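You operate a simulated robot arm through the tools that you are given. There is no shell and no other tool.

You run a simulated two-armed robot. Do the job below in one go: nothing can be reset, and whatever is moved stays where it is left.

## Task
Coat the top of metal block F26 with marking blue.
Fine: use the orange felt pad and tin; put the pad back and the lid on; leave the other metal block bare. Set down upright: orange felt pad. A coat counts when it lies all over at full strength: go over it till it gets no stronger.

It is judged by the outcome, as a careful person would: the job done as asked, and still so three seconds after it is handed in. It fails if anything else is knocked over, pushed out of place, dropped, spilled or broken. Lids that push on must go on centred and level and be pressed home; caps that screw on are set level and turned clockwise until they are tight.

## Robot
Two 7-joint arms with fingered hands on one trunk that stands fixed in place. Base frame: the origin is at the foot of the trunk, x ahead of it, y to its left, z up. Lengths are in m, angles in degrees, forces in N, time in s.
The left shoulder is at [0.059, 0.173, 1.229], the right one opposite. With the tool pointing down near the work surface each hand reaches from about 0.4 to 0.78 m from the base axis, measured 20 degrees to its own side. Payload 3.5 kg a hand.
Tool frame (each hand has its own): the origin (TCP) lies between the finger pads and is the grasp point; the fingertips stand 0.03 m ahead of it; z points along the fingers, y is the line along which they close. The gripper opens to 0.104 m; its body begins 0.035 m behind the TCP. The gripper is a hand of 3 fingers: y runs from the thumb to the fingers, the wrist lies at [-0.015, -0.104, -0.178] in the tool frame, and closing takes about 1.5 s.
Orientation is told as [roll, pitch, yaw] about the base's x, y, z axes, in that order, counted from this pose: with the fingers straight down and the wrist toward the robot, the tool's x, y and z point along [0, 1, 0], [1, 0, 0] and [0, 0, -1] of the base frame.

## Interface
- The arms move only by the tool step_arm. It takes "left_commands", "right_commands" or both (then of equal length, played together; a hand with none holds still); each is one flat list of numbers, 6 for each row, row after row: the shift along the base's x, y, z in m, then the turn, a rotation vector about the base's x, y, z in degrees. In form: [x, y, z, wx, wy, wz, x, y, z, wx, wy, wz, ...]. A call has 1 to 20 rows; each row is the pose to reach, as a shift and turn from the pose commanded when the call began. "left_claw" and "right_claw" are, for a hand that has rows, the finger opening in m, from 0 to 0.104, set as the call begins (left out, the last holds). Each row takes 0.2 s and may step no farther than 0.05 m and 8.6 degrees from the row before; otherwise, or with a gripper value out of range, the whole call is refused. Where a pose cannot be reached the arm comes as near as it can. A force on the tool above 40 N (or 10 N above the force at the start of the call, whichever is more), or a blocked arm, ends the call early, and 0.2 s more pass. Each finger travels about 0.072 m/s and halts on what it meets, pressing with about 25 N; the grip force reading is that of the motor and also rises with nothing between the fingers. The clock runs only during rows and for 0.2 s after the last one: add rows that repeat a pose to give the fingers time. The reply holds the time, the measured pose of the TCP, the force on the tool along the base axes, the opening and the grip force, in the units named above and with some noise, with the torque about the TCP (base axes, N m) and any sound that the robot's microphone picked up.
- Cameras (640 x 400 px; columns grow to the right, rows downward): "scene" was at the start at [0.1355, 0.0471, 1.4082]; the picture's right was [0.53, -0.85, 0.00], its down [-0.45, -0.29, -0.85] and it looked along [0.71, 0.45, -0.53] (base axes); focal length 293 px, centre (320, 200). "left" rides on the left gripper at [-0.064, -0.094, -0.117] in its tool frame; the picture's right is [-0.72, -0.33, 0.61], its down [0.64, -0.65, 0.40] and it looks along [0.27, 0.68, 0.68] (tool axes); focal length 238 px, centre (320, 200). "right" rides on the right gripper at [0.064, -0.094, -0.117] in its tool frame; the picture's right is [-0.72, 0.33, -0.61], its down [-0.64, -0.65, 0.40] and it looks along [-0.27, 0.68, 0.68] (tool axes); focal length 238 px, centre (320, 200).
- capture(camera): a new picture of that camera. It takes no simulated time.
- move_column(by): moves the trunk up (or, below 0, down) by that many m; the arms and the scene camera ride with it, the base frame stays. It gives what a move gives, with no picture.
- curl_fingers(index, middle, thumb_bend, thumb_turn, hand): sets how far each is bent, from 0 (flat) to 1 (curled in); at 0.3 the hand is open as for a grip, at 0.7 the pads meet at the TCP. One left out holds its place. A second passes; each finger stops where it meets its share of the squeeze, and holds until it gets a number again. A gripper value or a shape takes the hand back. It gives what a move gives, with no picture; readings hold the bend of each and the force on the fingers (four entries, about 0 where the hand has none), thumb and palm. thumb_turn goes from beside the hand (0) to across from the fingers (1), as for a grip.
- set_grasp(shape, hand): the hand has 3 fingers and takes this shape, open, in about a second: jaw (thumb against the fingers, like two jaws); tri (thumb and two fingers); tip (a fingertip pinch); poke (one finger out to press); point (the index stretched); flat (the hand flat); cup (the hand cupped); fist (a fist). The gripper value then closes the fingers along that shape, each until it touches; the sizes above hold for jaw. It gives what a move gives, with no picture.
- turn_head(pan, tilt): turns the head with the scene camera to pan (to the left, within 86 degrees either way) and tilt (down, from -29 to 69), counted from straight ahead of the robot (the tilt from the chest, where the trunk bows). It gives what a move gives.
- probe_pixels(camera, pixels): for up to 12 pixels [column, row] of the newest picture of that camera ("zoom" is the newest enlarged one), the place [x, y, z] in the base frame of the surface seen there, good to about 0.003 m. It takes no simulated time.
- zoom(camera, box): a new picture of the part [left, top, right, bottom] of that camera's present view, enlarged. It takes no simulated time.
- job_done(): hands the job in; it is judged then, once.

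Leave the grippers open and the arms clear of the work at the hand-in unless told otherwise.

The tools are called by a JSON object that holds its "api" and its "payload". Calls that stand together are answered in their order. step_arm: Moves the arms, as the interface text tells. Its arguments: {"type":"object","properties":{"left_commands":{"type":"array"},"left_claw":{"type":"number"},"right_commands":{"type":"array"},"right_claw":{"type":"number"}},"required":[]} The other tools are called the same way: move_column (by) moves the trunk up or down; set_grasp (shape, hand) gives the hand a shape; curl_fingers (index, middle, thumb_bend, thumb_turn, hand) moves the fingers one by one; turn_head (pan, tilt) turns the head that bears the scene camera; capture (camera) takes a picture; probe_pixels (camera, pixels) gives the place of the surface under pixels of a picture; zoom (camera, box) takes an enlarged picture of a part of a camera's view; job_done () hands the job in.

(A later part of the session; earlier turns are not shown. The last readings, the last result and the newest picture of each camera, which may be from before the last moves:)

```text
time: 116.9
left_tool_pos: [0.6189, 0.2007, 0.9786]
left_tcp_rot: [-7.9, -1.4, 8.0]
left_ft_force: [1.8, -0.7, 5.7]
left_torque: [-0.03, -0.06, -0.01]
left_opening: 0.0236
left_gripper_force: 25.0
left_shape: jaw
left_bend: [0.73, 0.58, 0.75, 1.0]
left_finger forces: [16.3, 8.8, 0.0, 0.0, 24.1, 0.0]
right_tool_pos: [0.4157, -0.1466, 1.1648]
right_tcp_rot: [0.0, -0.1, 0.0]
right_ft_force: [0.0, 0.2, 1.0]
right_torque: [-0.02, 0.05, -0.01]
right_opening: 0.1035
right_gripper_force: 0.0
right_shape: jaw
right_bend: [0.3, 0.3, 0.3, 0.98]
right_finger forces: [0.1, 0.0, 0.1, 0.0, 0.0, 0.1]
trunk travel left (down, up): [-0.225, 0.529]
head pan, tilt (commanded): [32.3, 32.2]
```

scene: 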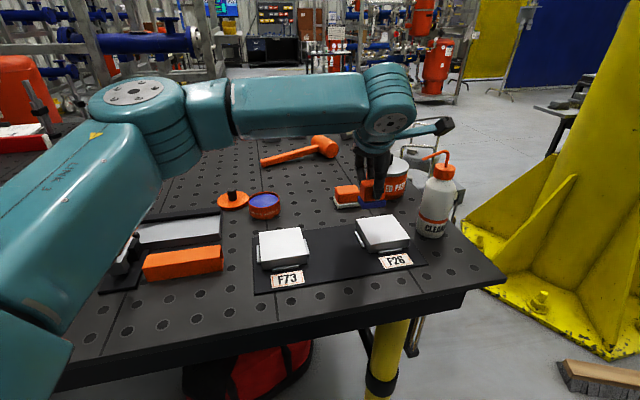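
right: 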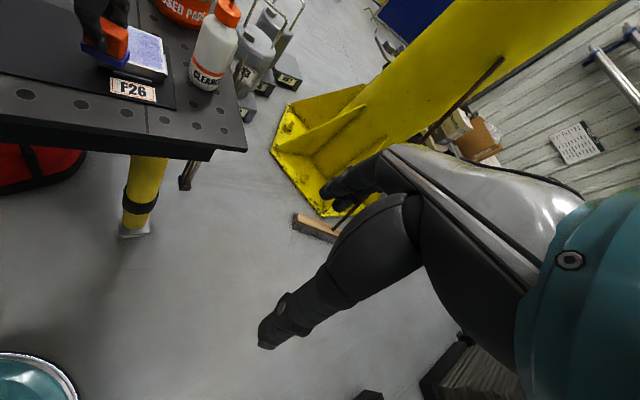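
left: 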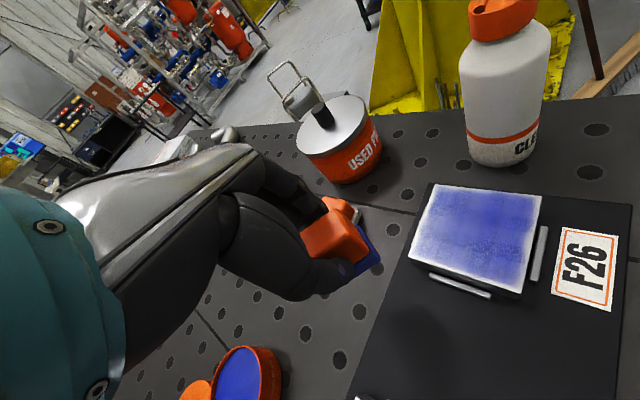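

Full cross-hatch done. I lift off and look at the result.

{"api": "step_arm", "payload": {"left_commands": [0.003, 0.005, 0.01, 0, 0, 0, 0.012, 0.03, 0.03, 0, 0, 0, 0.022, 0.065, 0.05, 0, 0, 0, 0.031, 0.1, 0.06, 0, 0, 0, 0.031, 0.1, 0.06, 0, 0, 0]}}

{"api": "zoom", "payload": {"camera": "right", "box": [85, 15, 180, 85]}}

{"api": "zoom", "payload": {"camera": "scene", "box": [360, 208, 406, 254]}}

{"api": "zoom", "payload": {"camera": "left", "box": [400, 170, 560, 310]}}

{"api": "zoom", "payload": {"camera": "left", "box": [310, 200, 400, 290]}}

```text
time: 118.1
left_tool_pos: [0.6496, 0.3013, 1.0381]
left_tcp_rot: [-8.0, -1.5, 7.9]
left_ft_force: [0.2, 0.1, -0.2]
left_torque: [0.03, 0.03, 0.0]
left_opening: 0.0236
left_gripper_force: 25.0
left_shape: jaw
left_bend: [0.73, 0.58, 0.75, 1.0]
left_finger forces: [15.5, 8.5, 0.1, 0.0, 23.9, 0.0]
right_tool_pos: [0.4173, -0.147, 1.1651]
right_tcp_rot: [0.0, 0.0, 0.0]
right_ft_force: [-0.1, -0.6, -0.2]
right_torque: [0.02, -0.01, -0.01]
right_opening: 0.1034
right_gripper_force: 0.1
right_shape: jaw
right_bend: [0.3, 0.3, 0.3, 0.98]
right_finger forces: [0.0, 0.1, 0.0, 0.1, 0.1, 0.0]
trunk travel left (down, up): [-0.225, 0.529]
head pan, tilt (commanded): [32.3, 32.2]
```

```text
5.71 times, centred on (132, 50) of right
```

zoom: 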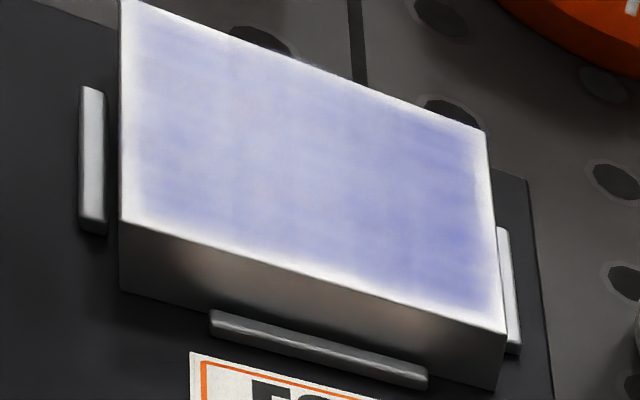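

```text
8.70 times, centred on (383, 231) of scene
```

zoom: 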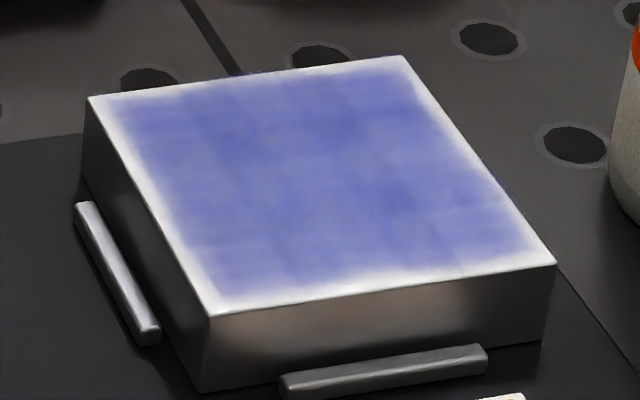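

```text
2.86 times, centred on (480, 240) of left
```

zoom: 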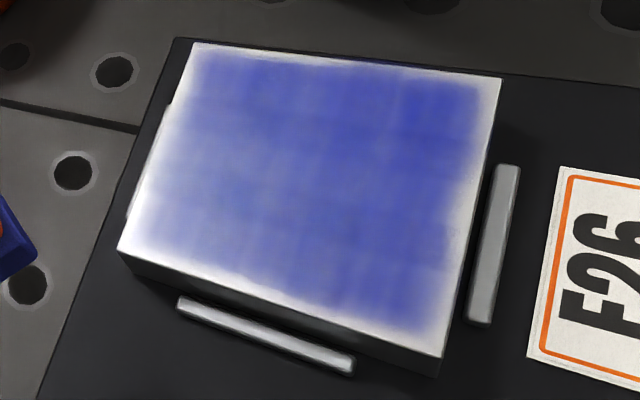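

```text
4.44 times, centred on (355, 245) of left
```

zoom: 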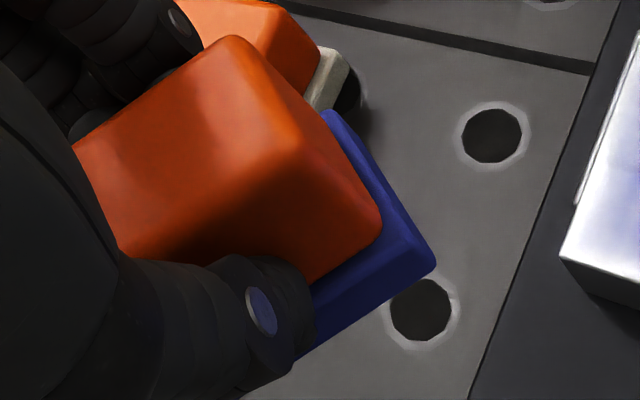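

Nothing changed any more and the felt stayed fully dark (no ink taken up), so the coat is at full strength. Now I return the pad: over its old place (0.673, 0.384) with yaw 42°, staying at z≈1.02 first.

{"api": "step_arm", "payload": {"left_commands": [0.0, 0.02, 0, 0, 0, 8, 0.003, 0.04, 0, 0, 0, 16, 0.008, 0.06, 0, 0, 0, 24, 0.014, 0.075, 0, 0, 0, 31, 0.02, 0.085, -0.01, 0, 0, 34, 0.0223, 0.0875, -0.018, 0, 0, 34, 0.0223, 0.0875, -0.018, 0, 0, 34]}}

{"api": "zoom", "payload": {"camera": "scene", "box": [270, 130, 370, 230]}}

{"api": "capture", "payload": {"camera": "left"}}

```text
time: 119.7
left_tool_pos: [0.6732, 0.388, 1.018]
left_tcp_rot: [-8.1, -1.5, 42.1]
left_ft_force: [0.2, 0.4, -0.2]
left_torque: [0.02, -0.01, -0.02]
left_opening: 0.0234
left_gripper_force: 24.6
left_shape: jaw
left_bend: [0.73, 0.58, 0.75, 1.0]
left_finger forces: [15.4, 8.3, 0.1, 0.1, 23.9, 0.0]
right_tool_pos: [0.4164, -0.1455, 1.1636]
right_tcp_rot: [0.1, 0.0, -0.1]
right_ft_force: [0.4, 0.1, -0.2]
right_torque: [0.0, 0.01, -0.01]
right_opening: 0.1034
right_gripper_force: 0.1
right_shape: jaw
right_bend: [0.3, 0.3, 0.3, 0.98]
right_finger forces: [0.0, 0.0, 0.0, 0.0, 0.1, 0.0]
trunk travel left (down, up): [-0.225, 0.529]
head pan, tilt (commanded): [32.3, 32.2]
```

```text
4.00 times, centred on (320, 180) of scene
```

zoom: 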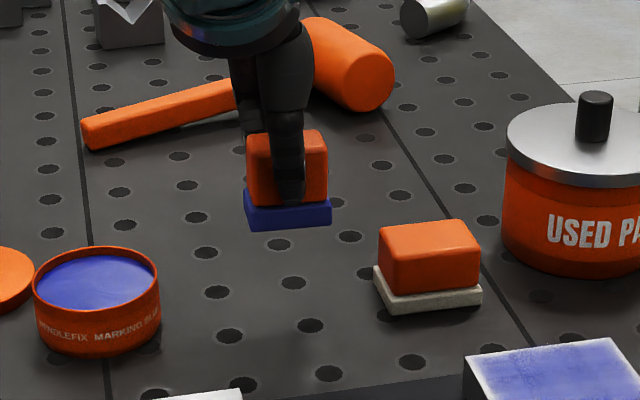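

```text
taken
```

left: 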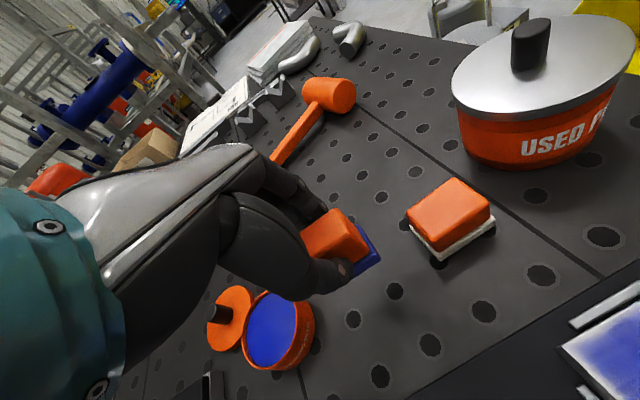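

Over the pad's place at z=1.018. I lower it to just above the table (~0.954), then finish in 1 mm steps.

{"api": "step_arm", "payload": {"left_commands": [-0.001, 0, -0.025, 0, 0, 0, -0.001, 0, -0.045, 0, 0, 0, -0.001, 0, -0.058, 0, 0, 0, -0.001, 0, -0.064, 0, 0, 0, -0.001, 0, -0.066, 0, 0, 0, -0.001, 0, -0.067, 0, 0, 0, -0.001, 0, -0.068, 0, 0, 0, -0.001, 0, -0.068, 0, 0, 0]}}

{"api": "zoom", "payload": {"camera": "scene", "box": [280, 140, 350, 220]}}

```text
time: 121.5
left_tool_pos: [0.6707, 0.3877, 0.9515]
left_tcp_rot: [-8.0, -1.5, 42.0]
left_ft_force: [-1.0, -0.3, -1.6]
left_torque: [0.01, 0.04, -0.04]
left_opening: 0.0234
left_gripper_force: 25.0
left_shape: jaw
left_bend: [0.73, 0.58, 0.75, 1.0]
left_finger forces: [15.5, 8.4, 0.0, 0.1, 23.8, 0.0]
right_tool_pos: [0.4152, -0.1469, 1.1649]
right_tcp_rot: [0.0, 0.0, 0.0]
right_ft_force: [0.6, 0.3, 0.2]
right_torque: [0.0, -0.01, -0.01]
right_opening: 0.1036
right_gripper_force: 0.1
right_shape: jaw
right_bend: [0.3, 0.3, 0.3, 0.98]
right_finger forces: [0.1, 0.0, 0.1, 0.0, 0.0, 0.0]
trunk travel left (down, up): [-0.225, 0.529]
head pan, tilt (commanded): [32.3, 32.2]
```

```text
5.00 times, centred on (315, 180) of scene
```

zoom: 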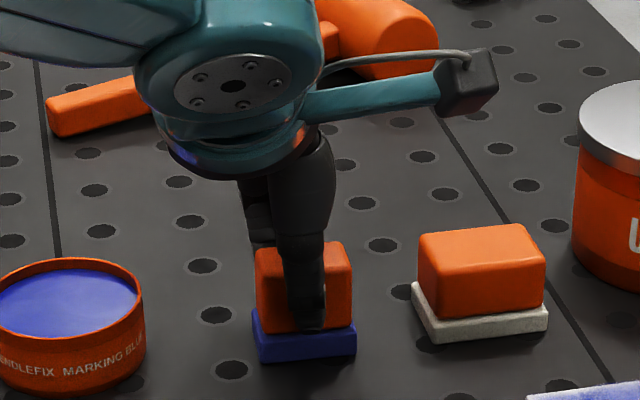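

Still free; the pad is exactly where it stood originally in this view. Lowering 1 mm at a time to touch down.

{"api": "step_arm", "payload": {"left_commands": [0, 0, -0.001, 0, 0, 0, 0, 0, -0.002, 0, 0, 0, 0, 0, -0.002, 0, 0, 0]}}

```text
time: 122.3
left_tool_pos: [0.6711, 0.3886, 0.9506]
left_tcp_rot: [-8.1, -1.7, 42.1]
left_ft_force: [0.1, -0.1, 2.6]
left_torque: [0.0, 0.0, 0.0]
left_opening: 0.0236
left_gripper_force: 24.5
left_shape: jaw
left_bend: [0.73, 0.58, 0.75, 1.0]
left_finger forces: [15.8, 8.6, 0.1, 0.0, 24.0, 0.1]
right_tool_pos: [0.4161, -0.1465, 1.1647]
right_tcp_rot: [0.0, 0.1, 0.0]
right_ft_force: [-0.1, -0.2, 0.4]
right_torque: [-0.02, -0.02, 0.01]
right_opening: 0.1036
right_gripper_force: 0.1
right_shape: jaw
right_bend: [0.3, 0.3, 0.3, 0.98]
right_finger forces: [0.0, 0.0, 0.1, 0.0, 0.0, 0.1]
trunk travel left (down, up): [-0.225, 0.529]
head pan, tilt (commanded): [32.3, 32.2]
```

Touchdown at 2.6 N with zero torque (flat). I open the hand to release the pad.

{"api": "step_arm", "payload": {"left_commands": [0, 0, 0.0005, 0, 0, 0, 0, 0, 0.0005, 0, 0, 0, 0, 0, 0.0005, 0, 0, 0, 0, 0, 0.0005, 0, 0, 0, 0, 0, 0.0005, 0, 0, 0, 0, 0, 0.0005, 0, 0, 0, 0, 0, 0.0005, 0, 0, 0], "left_claw": 0.09}}

{"api": "zoom", "payload": {"camera": "scene", "box": [280, 140, 350, 220]}}

{"api": "zoom", "payload": {"camera": "left", "box": [240, 180, 420, 330]}}

```text
time: 123.9
left_tool_pos: [0.6712, 0.3881, 0.9494]
left_tcp_rot: [-8.0, -1.5, 42.0]
left_ft_force: [0.1, -0.5, 0.4]
left_torque: [0.02, -0.03, -0.04]
left_opening: 0.0898
left_gripper_force: 0.0
left_shape: jaw
left_bend: [0.28, 0.33, 0.42, 0.98]
left_finger forces: [0.0, 0.1, 0.0, 0.0, 0.2, 0.0]
right_tool_pos: [0.4165, -0.1469, 1.165]
right_tcp_rot: [0.0, 0.0, 0.1]
right_ft_force: [0.6, -0.8, 0.3]
right_torque: [-0.02, 0.03, -0.01]
right_opening: 0.1037
right_gripper_force: 0.2
right_shape: jaw
right_bend: [0.3, 0.3, 0.3, 0.98]
right_finger forces: [0.1, 0.1, 0.0, 0.0, 0.0, 0.0]
trunk travel left (down, up): [-0.225, 0.529]
head pan, tilt (commanded): [32.3, 32.2]
```

```text
5.00 times, centred on (315, 180) of scene
```

zoom: 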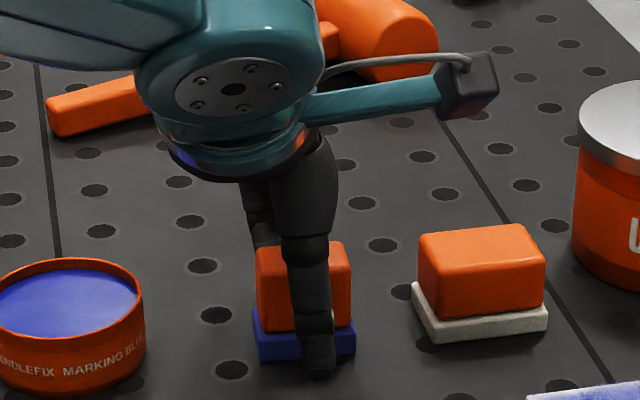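

```text
2.67 times, centred on (330, 255) of left
```

zoom: 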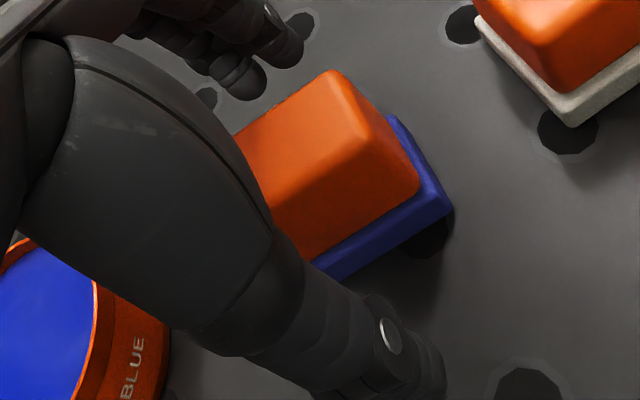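

The pad stands upright on its old place. I lift straight up, then straighten the hand to vertical while moving back toward the lid.

{"api": "step_arm", "payload": {"left_commands": [0, 0, 0.02, 0, 0, 0, 0, 0, 0.06, 0, 0, 0, 0, 0, 0.1, 0, 0, 0, -0.02, 0.03, 0.12, 1.65, 2.15, 0, -0.04, 0.065, 0.12, 3.3, 4.3, 0, -0.06, 0.1, 0.12, 4.95, 6.46, 0, -0.06, 0.1, 0.12, 4.95, 6.46, 0]}}

{"api": "zoom", "payload": {"camera": "scene", "box": [270, 150, 370, 230]}}

```text
time: 125.5
left_tool_pos: [0.6111, 0.4885, 1.0692]
left_tcp_rot: [0.1, 0.0, 41.9]
left_ft_force: [0.2, -0.7, -0.2]
left_torque: [-0.01, -0.05, 0.0]
left_opening: 0.09
left_gripper_force: 0.1
left_shape: jaw
left_bend: [0.28, 0.33, 0.42, 0.98]
left_finger forces: [0.0, 0.1, 0.0, 0.1, 0.0, 0.1]
right_tool_pos: [0.4174, -0.1468, 1.164]
right_tcp_rot: [-0.1, 0.0, 0.0]
right_ft_force: [0.2, 1.0, 0.7]
right_torque: [-0.04, -0.01, 0.0]
right_opening: 0.1035
right_gripper_force: 0.2
right_shape: jaw
right_bend: [0.3, 0.3, 0.3, 0.98]
right_finger forces: [0.1, 0.0, 0.0, 0.1, 0.0, 0.0]
trunk travel left (down, up): [-0.225, 0.529]
head pan, tilt (commanded): [32.3, 32.2]
```

```text
5.00 times, centred on (320, 190) of scene
```

zoom: 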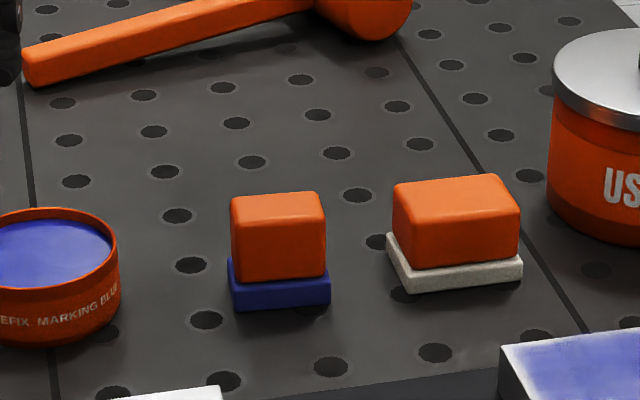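

The pad stands well. The hand is vertical again; now to above the lid with yaw 30° and a 0.065 m opening (to stay clear of the rail corner).

{"api": "step_arm", "payload": {"left_commands": [-0.005, 0.02, 0, 0, 0, -4, -0.011, 0.043, 0, 0, 0, -8, -0.017, 0.066, 0, 0, 0, -12, -0.0214, 0.0841, 0, 0, 0, -12, -0.0214, 0.0841, 0, 0, 0, -12, -0.0214, 0.0841, 0, 0, 0, -12], "left_claw": 0.065}}

{"api": "capture", "payload": {"camera": "left"}}

{"api": "zoom", "payload": {"camera": "left", "box": [340, 220, 460, 330]}}

```text
time: 126.9
left_tool_pos: [0.5895, 0.5728, 1.0681]
left_tcp_rot: [0.0, 0.0, 29.9]
left_ft_force: [-0.2, 1.0, -0.5]
left_torque: [-0.03, 0.02, -0.03]
left_opening: 0.0654
left_gripper_force: 0.0
left_shape: jaw
left_bend: [0.28, 0.4, 0.63, 1.0]
left_finger forces: [0.0, 0.0, 0.0, 0.1, 0.1, 0.0]
right_tool_pos: [0.4168, -0.1469, 1.1643]
right_tcp_rot: [0.1, -0.1, 0.1]
right_ft_force: [0.3, -0.7, -0.2]
right_torque: [0.0, 0.0, -0.01]
right_opening: 0.1037
right_gripper_force: 0.1
right_shape: jaw
right_bend: [0.3, 0.3, 0.3, 0.98]
right_finger forces: [0.0, 0.0, 0.0, 0.1, 0.0, 0.0]
trunk travel left (down, up): [-0.225, 0.529]
head pan, tilt (commanded): [32.3, 32.2]
```

```text
taken
```

left: 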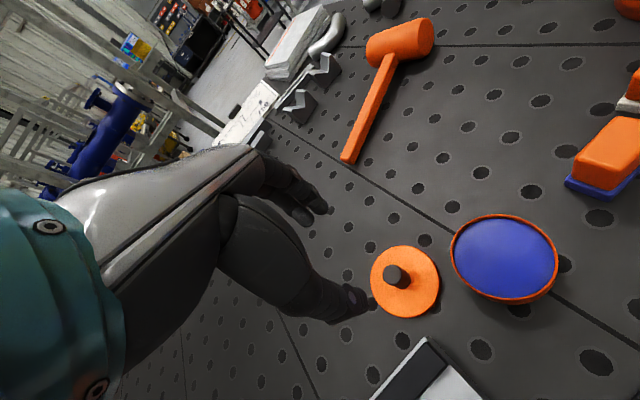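

```text
3.64 times, centred on (400, 275) of left
```

zoom: 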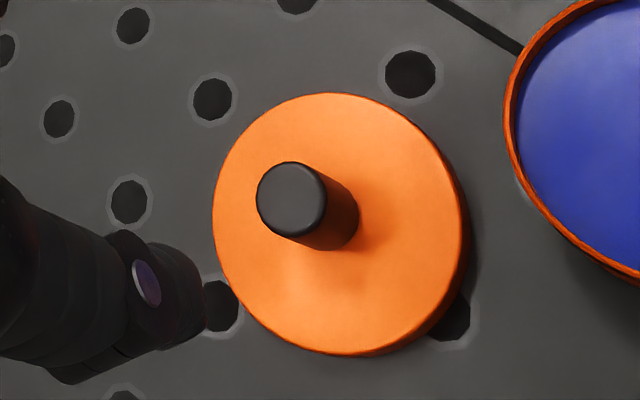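

I'll probe the knob's top and the lid's and tin's rims for exact centres.

{"api": "probe_pixels", "payload": {"camera": "zoom", "pixels": [[292, 200], [264, 200], [320, 200], [292, 170], [292, 230], [218, 215], [460, 215], [335, 98], [335, 350], [255, 130], [430, 130], [430, 300]]}}

{"api": "zoom", "payload": {"camera": "left", "box": [440, 200, 570, 315]}}

{"api": "probe_pixels", "payload": {"camera": "zoom", "pixels": [[320, 60], [190, 100], [140, 180], [160, 265], [230, 320], [320, 352], [420, 345], [470, 310], [510, 255], [495, 185], [440, 110], [390, 80]]}}

```text
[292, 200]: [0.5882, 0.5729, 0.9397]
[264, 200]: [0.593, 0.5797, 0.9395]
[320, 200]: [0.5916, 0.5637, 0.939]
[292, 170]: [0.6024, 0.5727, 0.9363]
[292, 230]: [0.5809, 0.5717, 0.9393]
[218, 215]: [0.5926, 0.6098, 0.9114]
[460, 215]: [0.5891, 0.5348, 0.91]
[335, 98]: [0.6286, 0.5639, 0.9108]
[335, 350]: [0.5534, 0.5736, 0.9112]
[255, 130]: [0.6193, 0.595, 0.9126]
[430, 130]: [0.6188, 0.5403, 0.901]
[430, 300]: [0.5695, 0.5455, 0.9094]
```

```text
3.48 times, centred on (505, 258) of left
```

zoom: 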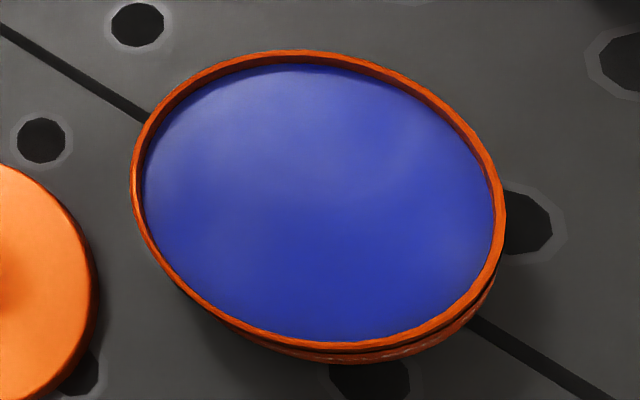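

```text
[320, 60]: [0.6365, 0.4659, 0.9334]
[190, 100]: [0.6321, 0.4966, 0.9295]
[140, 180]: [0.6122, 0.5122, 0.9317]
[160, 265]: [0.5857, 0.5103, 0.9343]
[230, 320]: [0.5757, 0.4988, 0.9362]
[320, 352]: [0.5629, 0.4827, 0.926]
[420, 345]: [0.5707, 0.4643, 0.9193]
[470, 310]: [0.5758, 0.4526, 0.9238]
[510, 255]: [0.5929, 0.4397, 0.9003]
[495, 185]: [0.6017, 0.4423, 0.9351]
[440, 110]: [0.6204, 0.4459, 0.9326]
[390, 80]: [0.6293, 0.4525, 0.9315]
```

Lid centre ≈ (0.591, 0.572), tin centre ≈ (0.603, 0.478) — the tin hasn't moved. I descend around the knob to the same grip height as before (TCP z≈0.9435).

{"api": "step_arm", "payload": {"left_commands": [0.0008, 0, -0.04, 0, 0, 0, 0.0008, 0, -0.08, 0, 0, 0, 0.0008, 0, -0.108, 0, 0, 0, 0.0008, 0, -0.12, 0, 0, 0, 0.0008, 0, -0.1253, 0, 0, 0, 0.0008, 0, -0.1253, 0, 0, 0]}}

{"api": "zoom", "payload": {"camera": "left", "box": [240, 150, 420, 320]}}

{"api": "zoom", "payload": {"camera": "scene", "box": [200, 150, 300, 230]}}

```text
time: 128.3
left_tool_pos: [0.5901, 0.5737, 0.9446]
left_tcp_rot: [0.0, 0.0, 29.9]
left_ft_force: [-0.1, -0.5, 0.5]
left_torque: [0.02, 0.0, -0.01]
left_opening: 0.0654
left_gripper_force: 0.0
left_shape: jaw
left_bend: [0.28, 0.4, 0.63, 1.0]
left_finger forces: [0.1, 0.1, 0.0, 0.1, 0.1, 0.1]
right_tool_pos: [0.4164, -0.1473, 1.1647]
right_tcp_rot: [0.1, 0.0, -0.1]
right_ft_force: [0.0, 0.3, 0.0]
right_torque: [0.0, 0.02, 0.02]
right_opening: 0.1038
right_gripper_force: 0.0
right_shape: jaw
right_bend: [0.3, 0.3, 0.3, 0.98]
right_finger forces: [0.1, 0.0, 0.0, 0.0, 0.1, 0.1]
trunk travel left (down, up): [-0.225, 0.529]
head pan, tilt (commanded): [32.3, 32.2]
```

```text
2.35 times, centred on (330, 235) of left
```

zoom: 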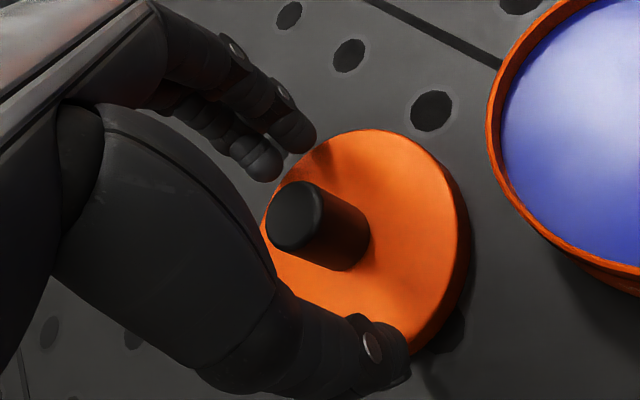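

```text
5.00 times, centred on (250, 190) of scene
```

zoom: 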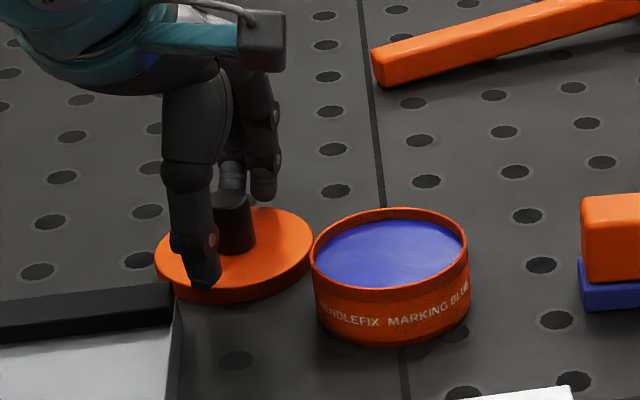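

The knob is between thumb and fingers just as before. Closing on it.

{"api": "step_arm", "payload": {"left_commands": [0, 0, 0, 0, 0, 0, 0, 0, 0, 0, 0, 0, 0, 0, 0, 0, 0, 0, 0, 0, 0, 0, 0, 0, 0, 0, 0, 0, 0, 0, 0, 0, 0, 0, 0, 0, 0, 0, 0, 0, 0, 0, 0, 0, 0, 0, 0, 0], "left_claw": 0.0}}

{"api": "zoom", "payload": {"camera": "left", "box": [240, 150, 420, 320]}}

```text
time: 130.1
left_tool_pos: [0.5902, 0.5716, 0.9439]
left_tcp_rot: [-0.1, 0.0, 29.9]
left_ft_force: [0.0, 0.7, 0.6]
left_torque: [0.0, -0.01, 0.0]
left_opening: 0.0139
left_gripper_force: 24.7
left_shape: jaw
left_bend: [0.73, 0.65, 0.74, 1.0]
left_finger forces: [14.0, 7.7, 0.1, 0.0, 21.8, 0.1]
right_tool_pos: [0.4166, -0.1474, 1.1654]
right_tcp_rot: [0.0, -0.1, 0.1]
right_ft_force: [-0.2, 0.4, 0.5]
right_torque: [0.02, 0.03, 0.0]
right_opening: 0.1035
right_gripper_force: 0.1
right_shape: jaw
right_bend: [0.3, 0.3, 0.3, 0.98]
right_finger forces: [0.1, 0.0, 0.1, 0.0, 0.0, 0.0]
trunk travel left (down, up): [-0.225, 0.529]
head pan, tilt (commanded): [32.3, 32.2]
```

```text
2.35 times, centred on (330, 235) of left
```

zoom: 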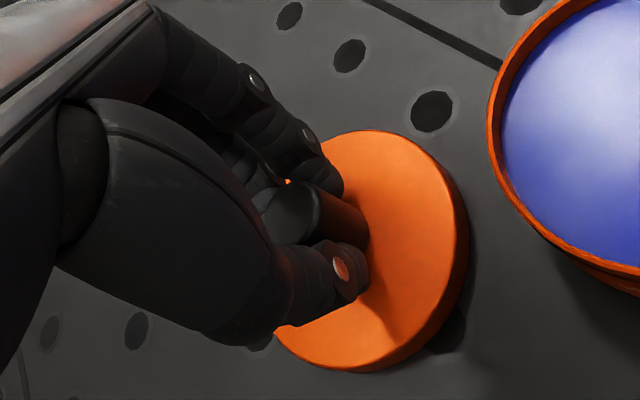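

Firm grip with the same finger bends as at the first pick-up. I lift the lid 6.5 cm and carry it over the tin's centre.

{"api": "step_arm", "payload": {"left_commands": [0, 0, 0.01, 0, 0, 0, 0, 0, 0.03, 0, 0, 0, 0, 0, 0.065, 0, 0, 0, 0.004, -0.03, 0.065, 0, 0, 0, 0.0085, -0.063, 0.065, 0, 0, 0, 0.0127, -0.0938, 0.065, 0, 0, 0, 0.0127, -0.0938, 0.065, 0, 0, 0]}}

{"api": "zoom", "payload": {"camera": "left", "box": [280, 180, 440, 320]}}

{"api": "zoom", "payload": {"camera": "scene", "box": [230, 150, 300, 220]}}

```text
time: 131.7
left_tool_pos: [0.6032, 0.4782, 1.0102]
left_tcp_rot: [0.0, 0.0, 29.9]
left_ft_force: [0.3, 0.5, -0.2]
left_torque: [-0.03, 0.02, 0.01]
left_opening: 0.0142
left_gripper_force: 25.1
left_shape: jaw
left_bend: [0.73, 0.65, 0.74, 1.0]
left_finger forces: [14.2, 8.0, 0.0, 0.1, 21.8, 0.0]
right_tool_pos: [0.417, -0.1462, 1.1633]
right_tcp_rot: [0.0, 0.0, 0.0]
right_ft_force: [0.3, -0.3, 0.0]
right_torque: [0.0, -0.01, 0.01]
right_opening: 0.1037
right_gripper_force: 0.1
right_shape: jaw
right_bend: [0.3, 0.3, 0.3, 0.98]
right_finger forces: [0.1, 0.0, 0.1, 0.1, 0.0, 0.1]
trunk travel left (down, up): [-0.225, 0.529]
head pan, tilt (commanded): [32.3, 32.2]
```

```text
2.86 times, centred on (360, 250) of left
```

zoom: 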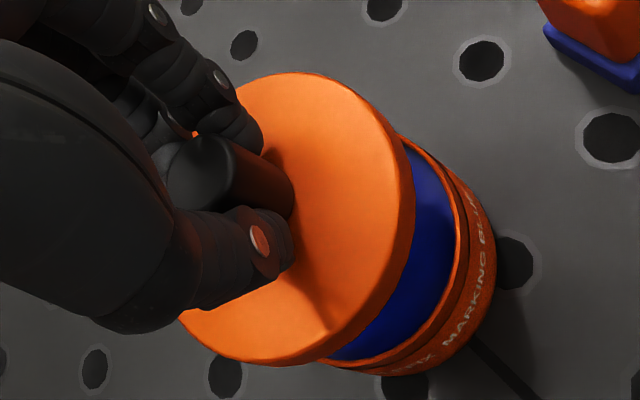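

```text
5.71 times, centred on (265, 185) of scene
```

zoom: 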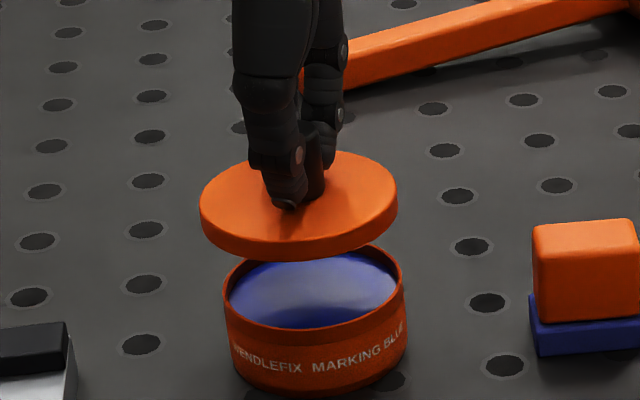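

The lid hangs level and centred over the tin. I lower to just above the rim (TCP z≈0.982) and check.

{"api": "step_arm", "payload": {"left_commands": [0, 0, -0.012, 0, 0, 0, 0, 0, -0.021, 0, 0, 0, 0, 0, -0.026, 0, 0, 0, 0, 0, -0.028, 0, 0, 0, 0, 0, -0.028, 0, 0, 0]}}

{"api": "zoom", "payload": {"camera": "left", "box": [280, 180, 440, 320]}}

{"api": "zoom", "payload": {"camera": "scene", "box": [235, 160, 295, 220]}}

```text
time: 132.9
left_tool_pos: [0.6025, 0.4781, 0.9808]
left_tcp_rot: [0.0, 0.1, 29.9]
left_ft_force: [-0.3, 0.6, -0.1]
left_torque: [0.01, 0.0, -0.05]
left_opening: 0.0142
left_gripper_force: 25.5
left_shape: jaw
left_bend: [0.73, 0.65, 0.74, 1.0]
left_finger forces: [14.2, 8.2, 0.0, 0.0, 21.8, 0.0]
right_tool_pos: [0.4164, -0.1467, 1.1647]
right_tcp_rot: [-0.1, -0.1, 0.1]
right_ft_force: [0.3, 0.2, -0.3]
right_torque: [0.02, -0.01, 0.0]
right_opening: 0.1036
right_gripper_force: 0.1
right_shape: jaw
right_bend: [0.3, 0.3, 0.3, 0.98]
right_finger forces: [0.1, 0.0, 0.0, 0.0, 0.0, 0.1]
trunk travel left (down, up): [-0.225, 0.529]
head pan, tilt (commanded): [32.3, 32.2]
```

```text
2.86 times, centred on (360, 250) of left
```

zoom: 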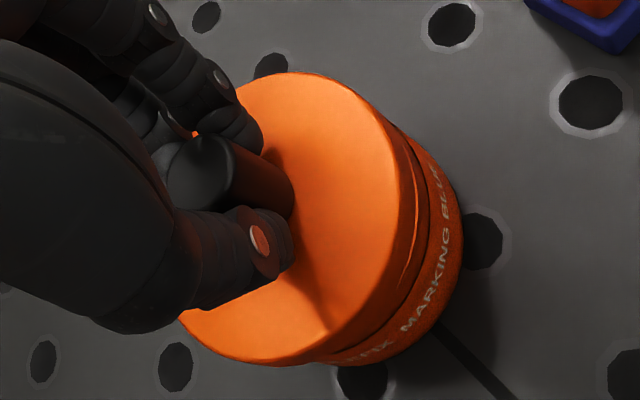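

```text
6.67 times, centred on (265, 190) of scene
```

zoom: 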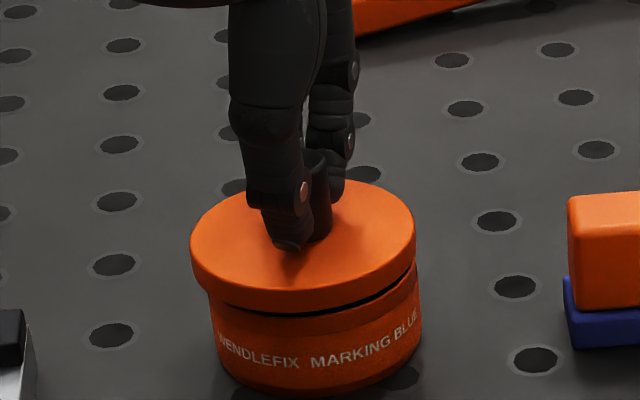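

The lid is ~2 mm above the rim and nearly centred. I'll zoom in closer to verify the centring left/right before pushing down.

{"api": "zoom", "payload": {"camera": "scene", "box": [248, 182, 284, 218]}}

{"api": "probe_pixels", "payload": {"camera": "zoom", "pixels": [[320, 210], [200, 190], [440, 190], [260, 205], [380, 205], [320, 300], [220, 270], [420, 270], [260, 290], [380, 290]]}}

{"api": "zoom", "payload": {"camera": "left", "box": [360, 200, 410, 300]}}

```text
11.11 times, centred on (266, 200) of scene
```

zoom: 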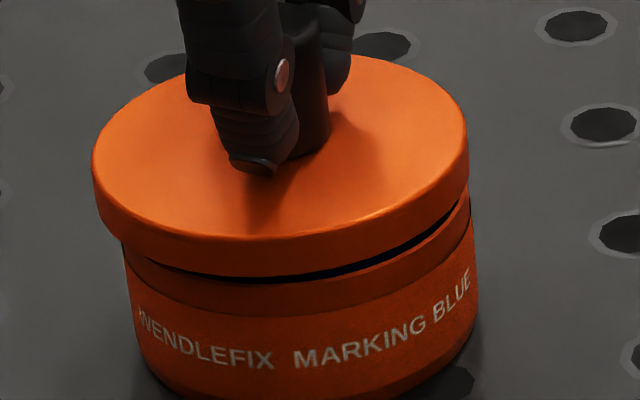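

```text
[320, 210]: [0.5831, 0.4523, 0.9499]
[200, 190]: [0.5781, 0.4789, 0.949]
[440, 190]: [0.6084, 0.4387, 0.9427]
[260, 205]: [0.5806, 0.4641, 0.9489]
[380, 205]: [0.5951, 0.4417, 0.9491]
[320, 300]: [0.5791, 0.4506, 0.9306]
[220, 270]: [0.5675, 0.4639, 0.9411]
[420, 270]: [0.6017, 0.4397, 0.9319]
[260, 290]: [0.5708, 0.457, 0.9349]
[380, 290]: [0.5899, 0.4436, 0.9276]
```

```text
4.00 times, centred on (385, 250) of left
```

zoom: 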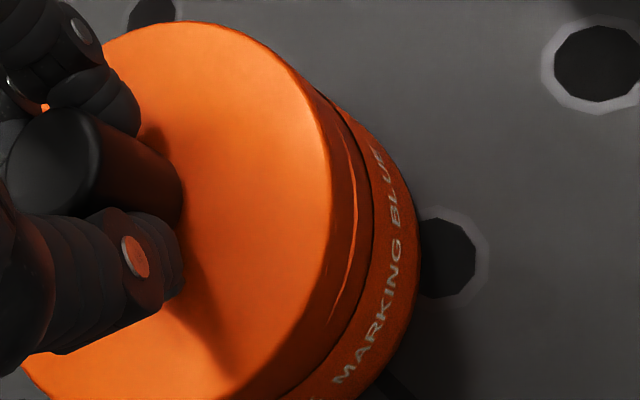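

The lid seems about 2 mm to the left of the tin's axis in this view (after perspective correction). I'll shift it (+1.0, −1.5) mm and lower gently 1 mm at a time, watching forces.

{"api": "step_arm", "payload": {"left_commands": [0.001, -0.0015, 0, 0, 0, 0, 0.001, -0.0015, -0.001, 0, 0, 0, 0.001, -0.0015, -0.002, 0, 0, 0, 0.001, -0.0015, -0.003, 0, 0, 0, 0.001, -0.0015, -0.003, 0, 0, 0]}}

{"api": "zoom", "payload": {"camera": "scene", "box": [248, 182, 284, 218]}}

```text
time: 134.1
left_tool_pos: [0.6051, 0.4762, 0.9782]
left_tcp_rot: [0.0, 0.0, 30.0]
left_ft_force: [-0.6, 0.1, -1.3]
left_torque: [0.05, -0.01, -0.02]
left_opening: 0.0139
left_gripper_force: 24.6
left_shape: jaw
left_bend: [0.73, 0.65, 0.74, 1.0]
left_finger forces: [14.2, 8.0, 0.0, 0.0, 21.8, 0.0]
right_tool_pos: [0.4168, -0.1471, 1.1647]
right_tcp_rot: [-0.1, 0.0, -0.1]
right_ft_force: [-0.4, -0.7, -1.0]
right_torque: [0.0, -0.01, 0.0]
right_opening: 0.1036
right_gripper_force: 0.0
right_shape: jaw
right_bend: [0.3, 0.3, 0.3, 0.98]
right_finger forces: [0.1, 0.0, 0.1, 0.0, 0.0, 0.0]
trunk travel left (down, up): [-0.225, 0.529]
head pan, tilt (commanded): [32.3, 32.2]
```

```text
11.11 times, centred on (266, 200) of scene
```

zoom: 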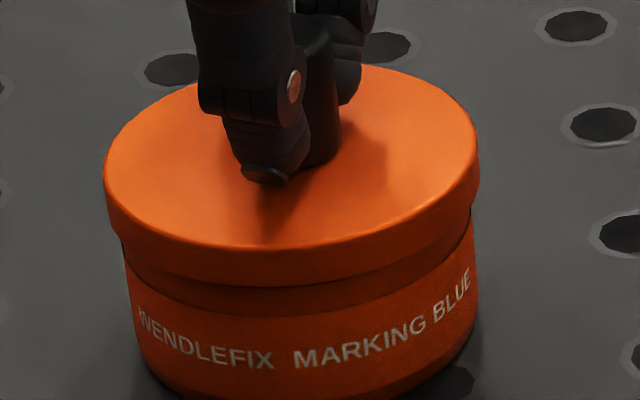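

Now the lid looks centred. I lower further in 1 mm steps toward the seat (≈0.973), watching for resistance.

{"api": "step_arm", "payload": {"left_commands": [0, 0, -0.001, 0, 0, 0, 0, 0, -0.002, 0, 0, 0, 0, 0, -0.003, 0, 0, 0, 0, 0, -0.003, 0, 0, 0]}}

{"api": "zoom", "payload": {"camera": "scene", "box": [248, 182, 284, 218]}}

```text
time: 135.1
left_tool_pos: [0.6037, 0.4765, 0.9747]
left_tcp_rot: [0.0, 0.0, 30.0]
left_ft_force: [0.2, 0.3, -1.1]
left_torque: [0.01, 0.02, -0.01]
left_opening: 0.0138
left_gripper_force: 26.2
left_shape: jaw
left_bend: [0.73, 0.65, 0.74, 1.0]
left_finger forces: [14.2, 8.1, 0.0, 0.0, 21.7, 0.1]
right_tool_pos: [0.4168, -0.1466, 1.1651]
right_tcp_rot: [0.1, 0.0, 0.0]
right_ft_force: [0.7, -0.2, 1.2]
right_torque: [0.0, 0.01, -0.01]
right_opening: 0.1037
right_gripper_force: 0.2
right_shape: jaw
right_bend: [0.3, 0.3, 0.3, 0.98]
right_finger forces: [0.0, 0.1, 0.0, 0.0, 0.0, 0.0]
trunk travel left (down, up): [-0.225, 0.529]
head pan, tilt (commanded): [32.3, 32.2]
```

```text
11.11 times, centred on (266, 200) of scene
```

zoom: 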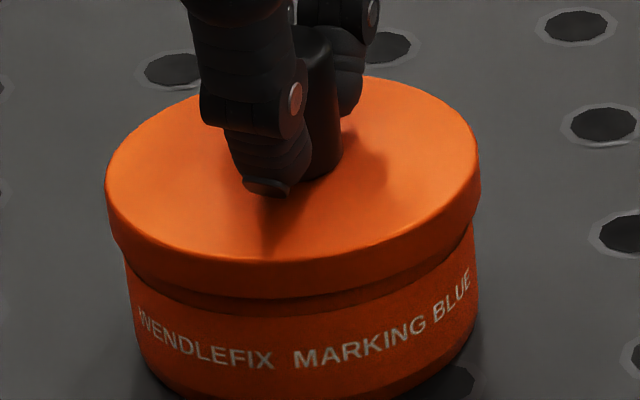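

The skirt slides over the rim with no resistance, level and centred. I continue down 3 mm more to seat it.

{"api": "step_arm", "payload": {"left_commands": [0, 0, -0.001, 0, 0, 0, 0, 0, -0.002, 0, 0, 0, 0, 0, -0.003, 0, 0, 0, 0, 0, -0.003, 0, 0, 0]}}

{"api": "zoom", "payload": {"camera": "scene", "box": [248, 182, 284, 218]}}

```text
time: 136.1
left_tool_pos: [0.605, 0.4774, 0.9724]
left_tcp_rot: [0.0, 0.0, 29.9]
left_ft_force: [0.2, -0.6, -1.3]
left_torque: [-0.05, -0.01, -0.04]
left_opening: 0.014
left_gripper_force: 24.8
left_shape: jaw
left_bend: [0.73, 0.65, 0.74, 1.0]
left_finger forces: [14.2, 8.2, 0.0, 0.1, 21.8, 0.0]
right_tool_pos: [0.4161, -0.1459, 1.1641]
right_tcp_rot: [0.0, 0.1, 0.0]
right_ft_force: [-0.6, -0.1, 0.6]
right_torque: [-0.01, 0.0, -0.01]
right_opening: 0.1037
right_gripper_force: 0.0
right_shape: jaw
right_bend: [0.3, 0.3, 0.3, 0.98]
right_finger forces: [0.0, 0.0, 0.1, 0.1, 0.1, 0.0]
trunk travel left (down, up): [-0.225, 0.529]
head pan, tilt (commanded): [32.3, 32.2]
```

```text
11.11 times, centred on (266, 200) of scene
```

zoom: 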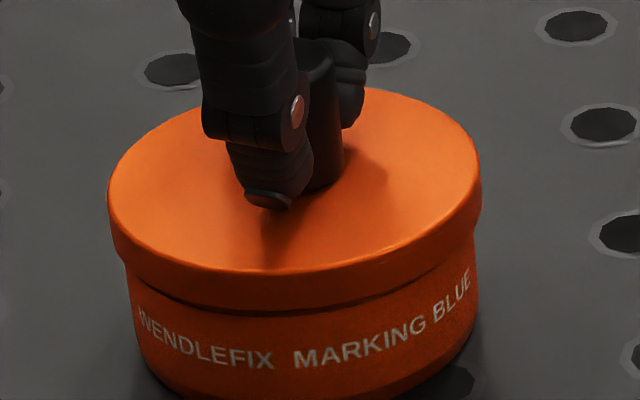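

Still free at 0.9724; continuing down in 1 mm steps to feel the seat.

{"api": "step_arm", "payload": {"left_commands": [0, 0, -0.001, 0, 0, 0, 0, 0, -0.002, 0, 0, 0, 0, 0, -0.002, 0, 0, 0]}}

```text
time: 136.9
left_tool_pos: [0.6031, 0.4766, 0.972]
left_tcp_rot: [0.0, -0.1, 30.1]
left_ft_force: [-2.5, 0.9, 4.5]
left_torque: [0.04, 0.01, 0.03]
left_opening: 0.0139
left_gripper_force: 24.9
left_shape: jaw
left_bend: [0.73, 0.65, 0.74, 1.0]
left_finger forces: [14.7, 9.5, 0.0, 0.0, 24.5, 0.0]
right_tool_pos: [0.4154, -0.1455, 1.1636]
right_tcp_rot: [-0.1, 0.0, -0.1]
right_ft_force: [0.3, 0.3, 0.1]
right_torque: [-0.03, -0.02, -0.01]
right_opening: 0.1035
right_gripper_force: 0.0
right_shape: jaw
right_bend: [0.3, 0.3, 0.3, 0.98]
right_finger forces: [0.0, 0.0, 0.1, 0.0, 0.0, 0.0]
trunk travel left (down, up): [-0.225, 0.529]
head pan, tilt (commanded): [32.3, 32.2]
heard: snap
```

A snap was heard with contact at 4.5 N. I'll press down a little more (to ~15–20 N) to make sure that it's home.

{"api": "step_arm", "payload": {"left_commands": [0, 0, -0.001, 0, 0, 0, 0, 0, -0.002, 0, 0, 0, 0, 0, -0.003, 0, 0, 0, 0, 0, -0.003, 0, 0, 0]}}

{"api": "zoom", "payload": {"camera": "scene", "box": [248, 182, 284, 218]}}

{"api": "zoom", "payload": {"camera": "left", "box": [280, 180, 440, 320]}}

```text
time: 137.9
left_tool_pos: [0.6043, 0.4768, 0.9712]
left_tcp_rot: [-0.1, -0.3, 30.0]
left_ft_force: [-1.9, 6.3, 18.5]
left_torque: [0.19, -0.02, 0.06]
left_opening: 0.0143
left_gripper_force: 25.1
left_shape: jaw
left_bend: [0.73, 0.65, 0.74, 1.0]
left_finger forces: [16.0, 12.9, 0.0, 0.1, 25.2, 0.1]
right_tool_pos: [0.4141, -0.1477, 1.1654]
right_tcp_rot: [0.0, -0.1, 0.1]
right_ft_force: [0.0, -0.2, 0.4]
right_torque: [-0.01, 0.03, -0.02]
right_opening: 0.1033
right_gripper_force: 0.0
right_shape: jaw
right_bend: [0.3, 0.3, 0.3, 0.98]
right_finger forces: [0.1, 0.1, 0.0, 0.0, 0.1, 0.0]
trunk travel left (down, up): [-0.225, 0.529]
head pan, tilt (commanded): [32.3, 32.2]
```

```text
11.11 times, centred on (266, 200) of scene
```

zoom: 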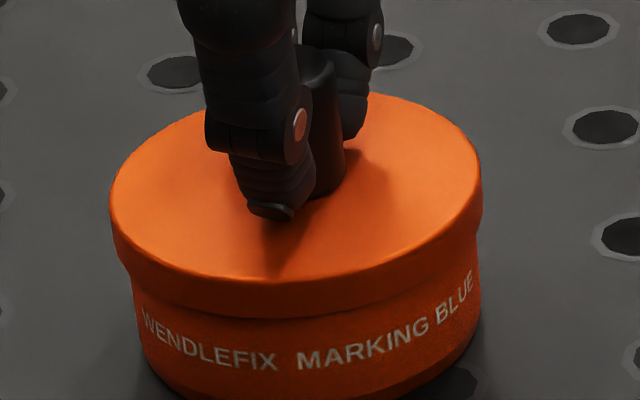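

```text
2.86 times, centred on (360, 250) of left
```

zoom: 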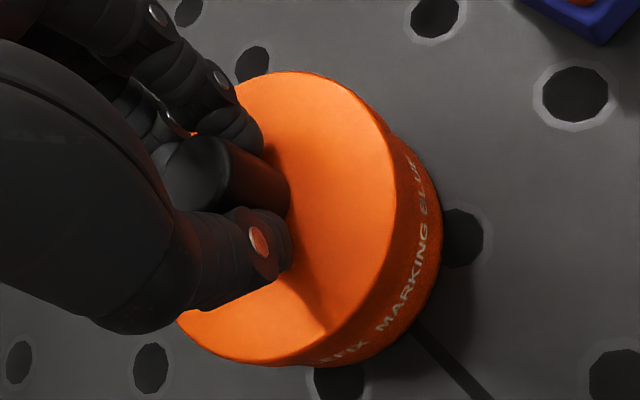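

The lid is seated flush (18.5 N on it). I ease off by 3.5 mm of command (to about zero force), then release the knob.

{"api": "step_arm", "payload": {"left_commands": [0, 0, 0.0015, 0, 0, 0, 0, 0, 0.003, 0, 0, 0, 0, 0, 0.0035, 0, 0, 0]}}

```text
time: 138.7
left_tool_pos: [0.6038, 0.4759, 0.971]
left_tcp_rot: [0.0, 0.0, 29.9]
left_ft_force: [0.8, 3.0, 9.3]
left_torque: [0.04, -0.08, 0.03]
left_opening: 0.0146
left_gripper_force: 24.9
left_shape: jaw
left_bend: [0.73, 0.64, 0.74, 1.0]
left_finger forces: [17.1, 10.4, 0.0, 0.0, 24.2, 0.0]
right_tool_pos: [0.4166, -0.1481, 1.1635]
right_tcp_rot: [0.0, 0.0, 0.0]
right_ft_force: [-0.4, -0.4, -0.6]
right_torque: [0.02, 0.0, 0.01]
right_opening: 0.1035
right_gripper_force: 0.1
right_shape: jaw
right_bend: [0.3, 0.3, 0.3, 0.98]
right_finger forces: [0.1, 0.0, 0.0, 0.0, 0.1, 0.0]
trunk travel left (down, up): [-0.225, 0.529]
head pan, tilt (commanded): [32.3, 32.2]
```

Still 9 N pushing down; I ease off 1.5 mm more and then open.

{"api": "step_arm", "payload": {"left_commands": [0, 0, 0.0008, 0, 0, 0, 0, 0, 0.0015, 0, 0, 0]}}

```text
time: 139.3
left_tool_pos: [0.6038, 0.4775, 0.9706]
left_tcp_rot: [0.0, 0.1, 29.9]
left_ft_force: [-0.8, -1.1, 2.2]
left_torque: [0.01, -0.04, 0.0]
left_opening: 0.0143
left_gripper_force: 24.4
left_shape: jaw
left_bend: [0.73, 0.65, 0.74, 1.0]
left_finger forces: [16.3, 8.7, 0.0, 0.0, 24.5, 0.0]
right_tool_pos: [0.4172, -0.1476, 1.1652]
right_tcp_rot: [0.1, 0.0, -0.1]
right_ft_force: [0.7, 0.6, 0.2]
right_torque: [0.02, -0.03, -0.04]
right_opening: 0.1035
right_gripper_force: 0.0
right_shape: jaw
right_bend: [0.3, 0.3, 0.3, 0.98]
right_finger forces: [0.1, 0.1, 0.1, 0.0, 0.1, 0.0]
trunk travel left (down, up): [-0.225, 0.529]
head pan, tilt (commanded): [32.3, 32.2]
```

Only 2 N left on it. Opening the hand to 0.08 m.

{"api": "step_arm", "payload": {"left_commands": [0, 0, 0, 0, 0, 0, 0, 0, 0, 0, 0, 0, 0, 0, 0, 0, 0, 0, 0, 0, 0, 0, 0, 0, 0, 0, 0, 0, 0, 0, 0, 0, 0, 0, 0, 0, 0, 0, 0, 0, 0, 0], "left_claw": 0.085}}

{"api": "zoom", "payload": {"camera": "left", "box": [260, 170, 440, 330]}}

{"api": "zoom", "payload": {"camera": "scene", "box": [240, 170, 300, 220]}}

```text
time: 140.9
left_tool_pos: [0.6058, 0.4759, 0.9723]
left_tcp_rot: [0.1, -0.1, 29.8]
left_ft_force: [0.3, -1.4, 0.4]
left_torque: [-0.02, -0.02, -0.01]
left_opening: 0.0846
left_gripper_force: 0.0
left_shape: jaw
left_bend: [0.27, 0.34, 0.48, 0.99]
left_finger forces: [0.0, 0.0, 0.0, 0.0, 0.0, 0.1]
right_tool_pos: [0.4162, -0.1467, 1.1648]
right_tcp_rot: [0.0, 0.0, 0.1]
right_ft_force: [-0.4, 0.2, 0.3]
right_torque: [-0.01, 0.02, 0.02]
right_opening: 0.1033
right_gripper_force: 0.0
right_shape: jaw
right_bend: [0.3, 0.3, 0.3, 0.98]
right_finger forces: [0.1, 0.0, 0.0, 0.0, 0.1, 0.1]
trunk travel left (down, up): [-0.225, 0.529]
head pan, tilt (commanded): [32.3, 32.2]
```

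```text
2.50 times, centred on (350, 250) of left
```

zoom: 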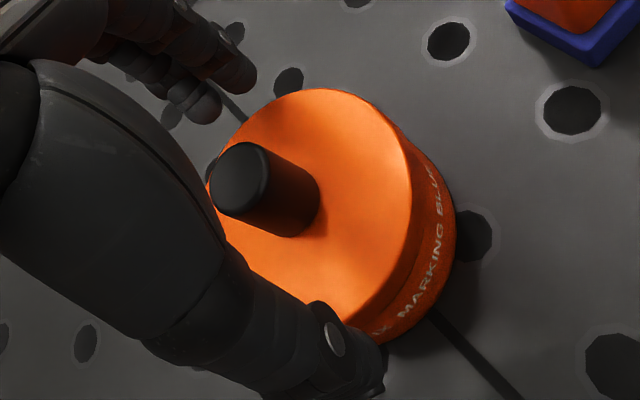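

```text
8.00 times, centred on (270, 195) of scene
```

zoom: 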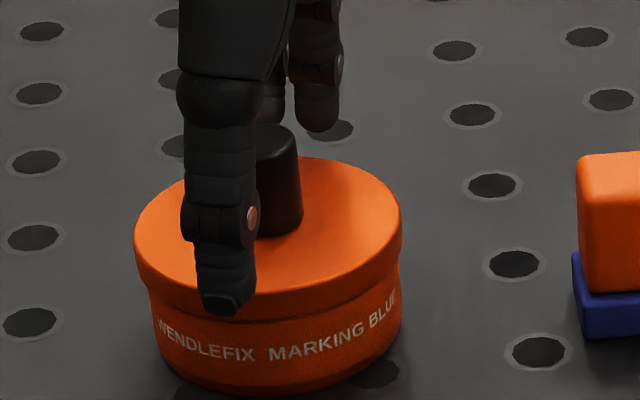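

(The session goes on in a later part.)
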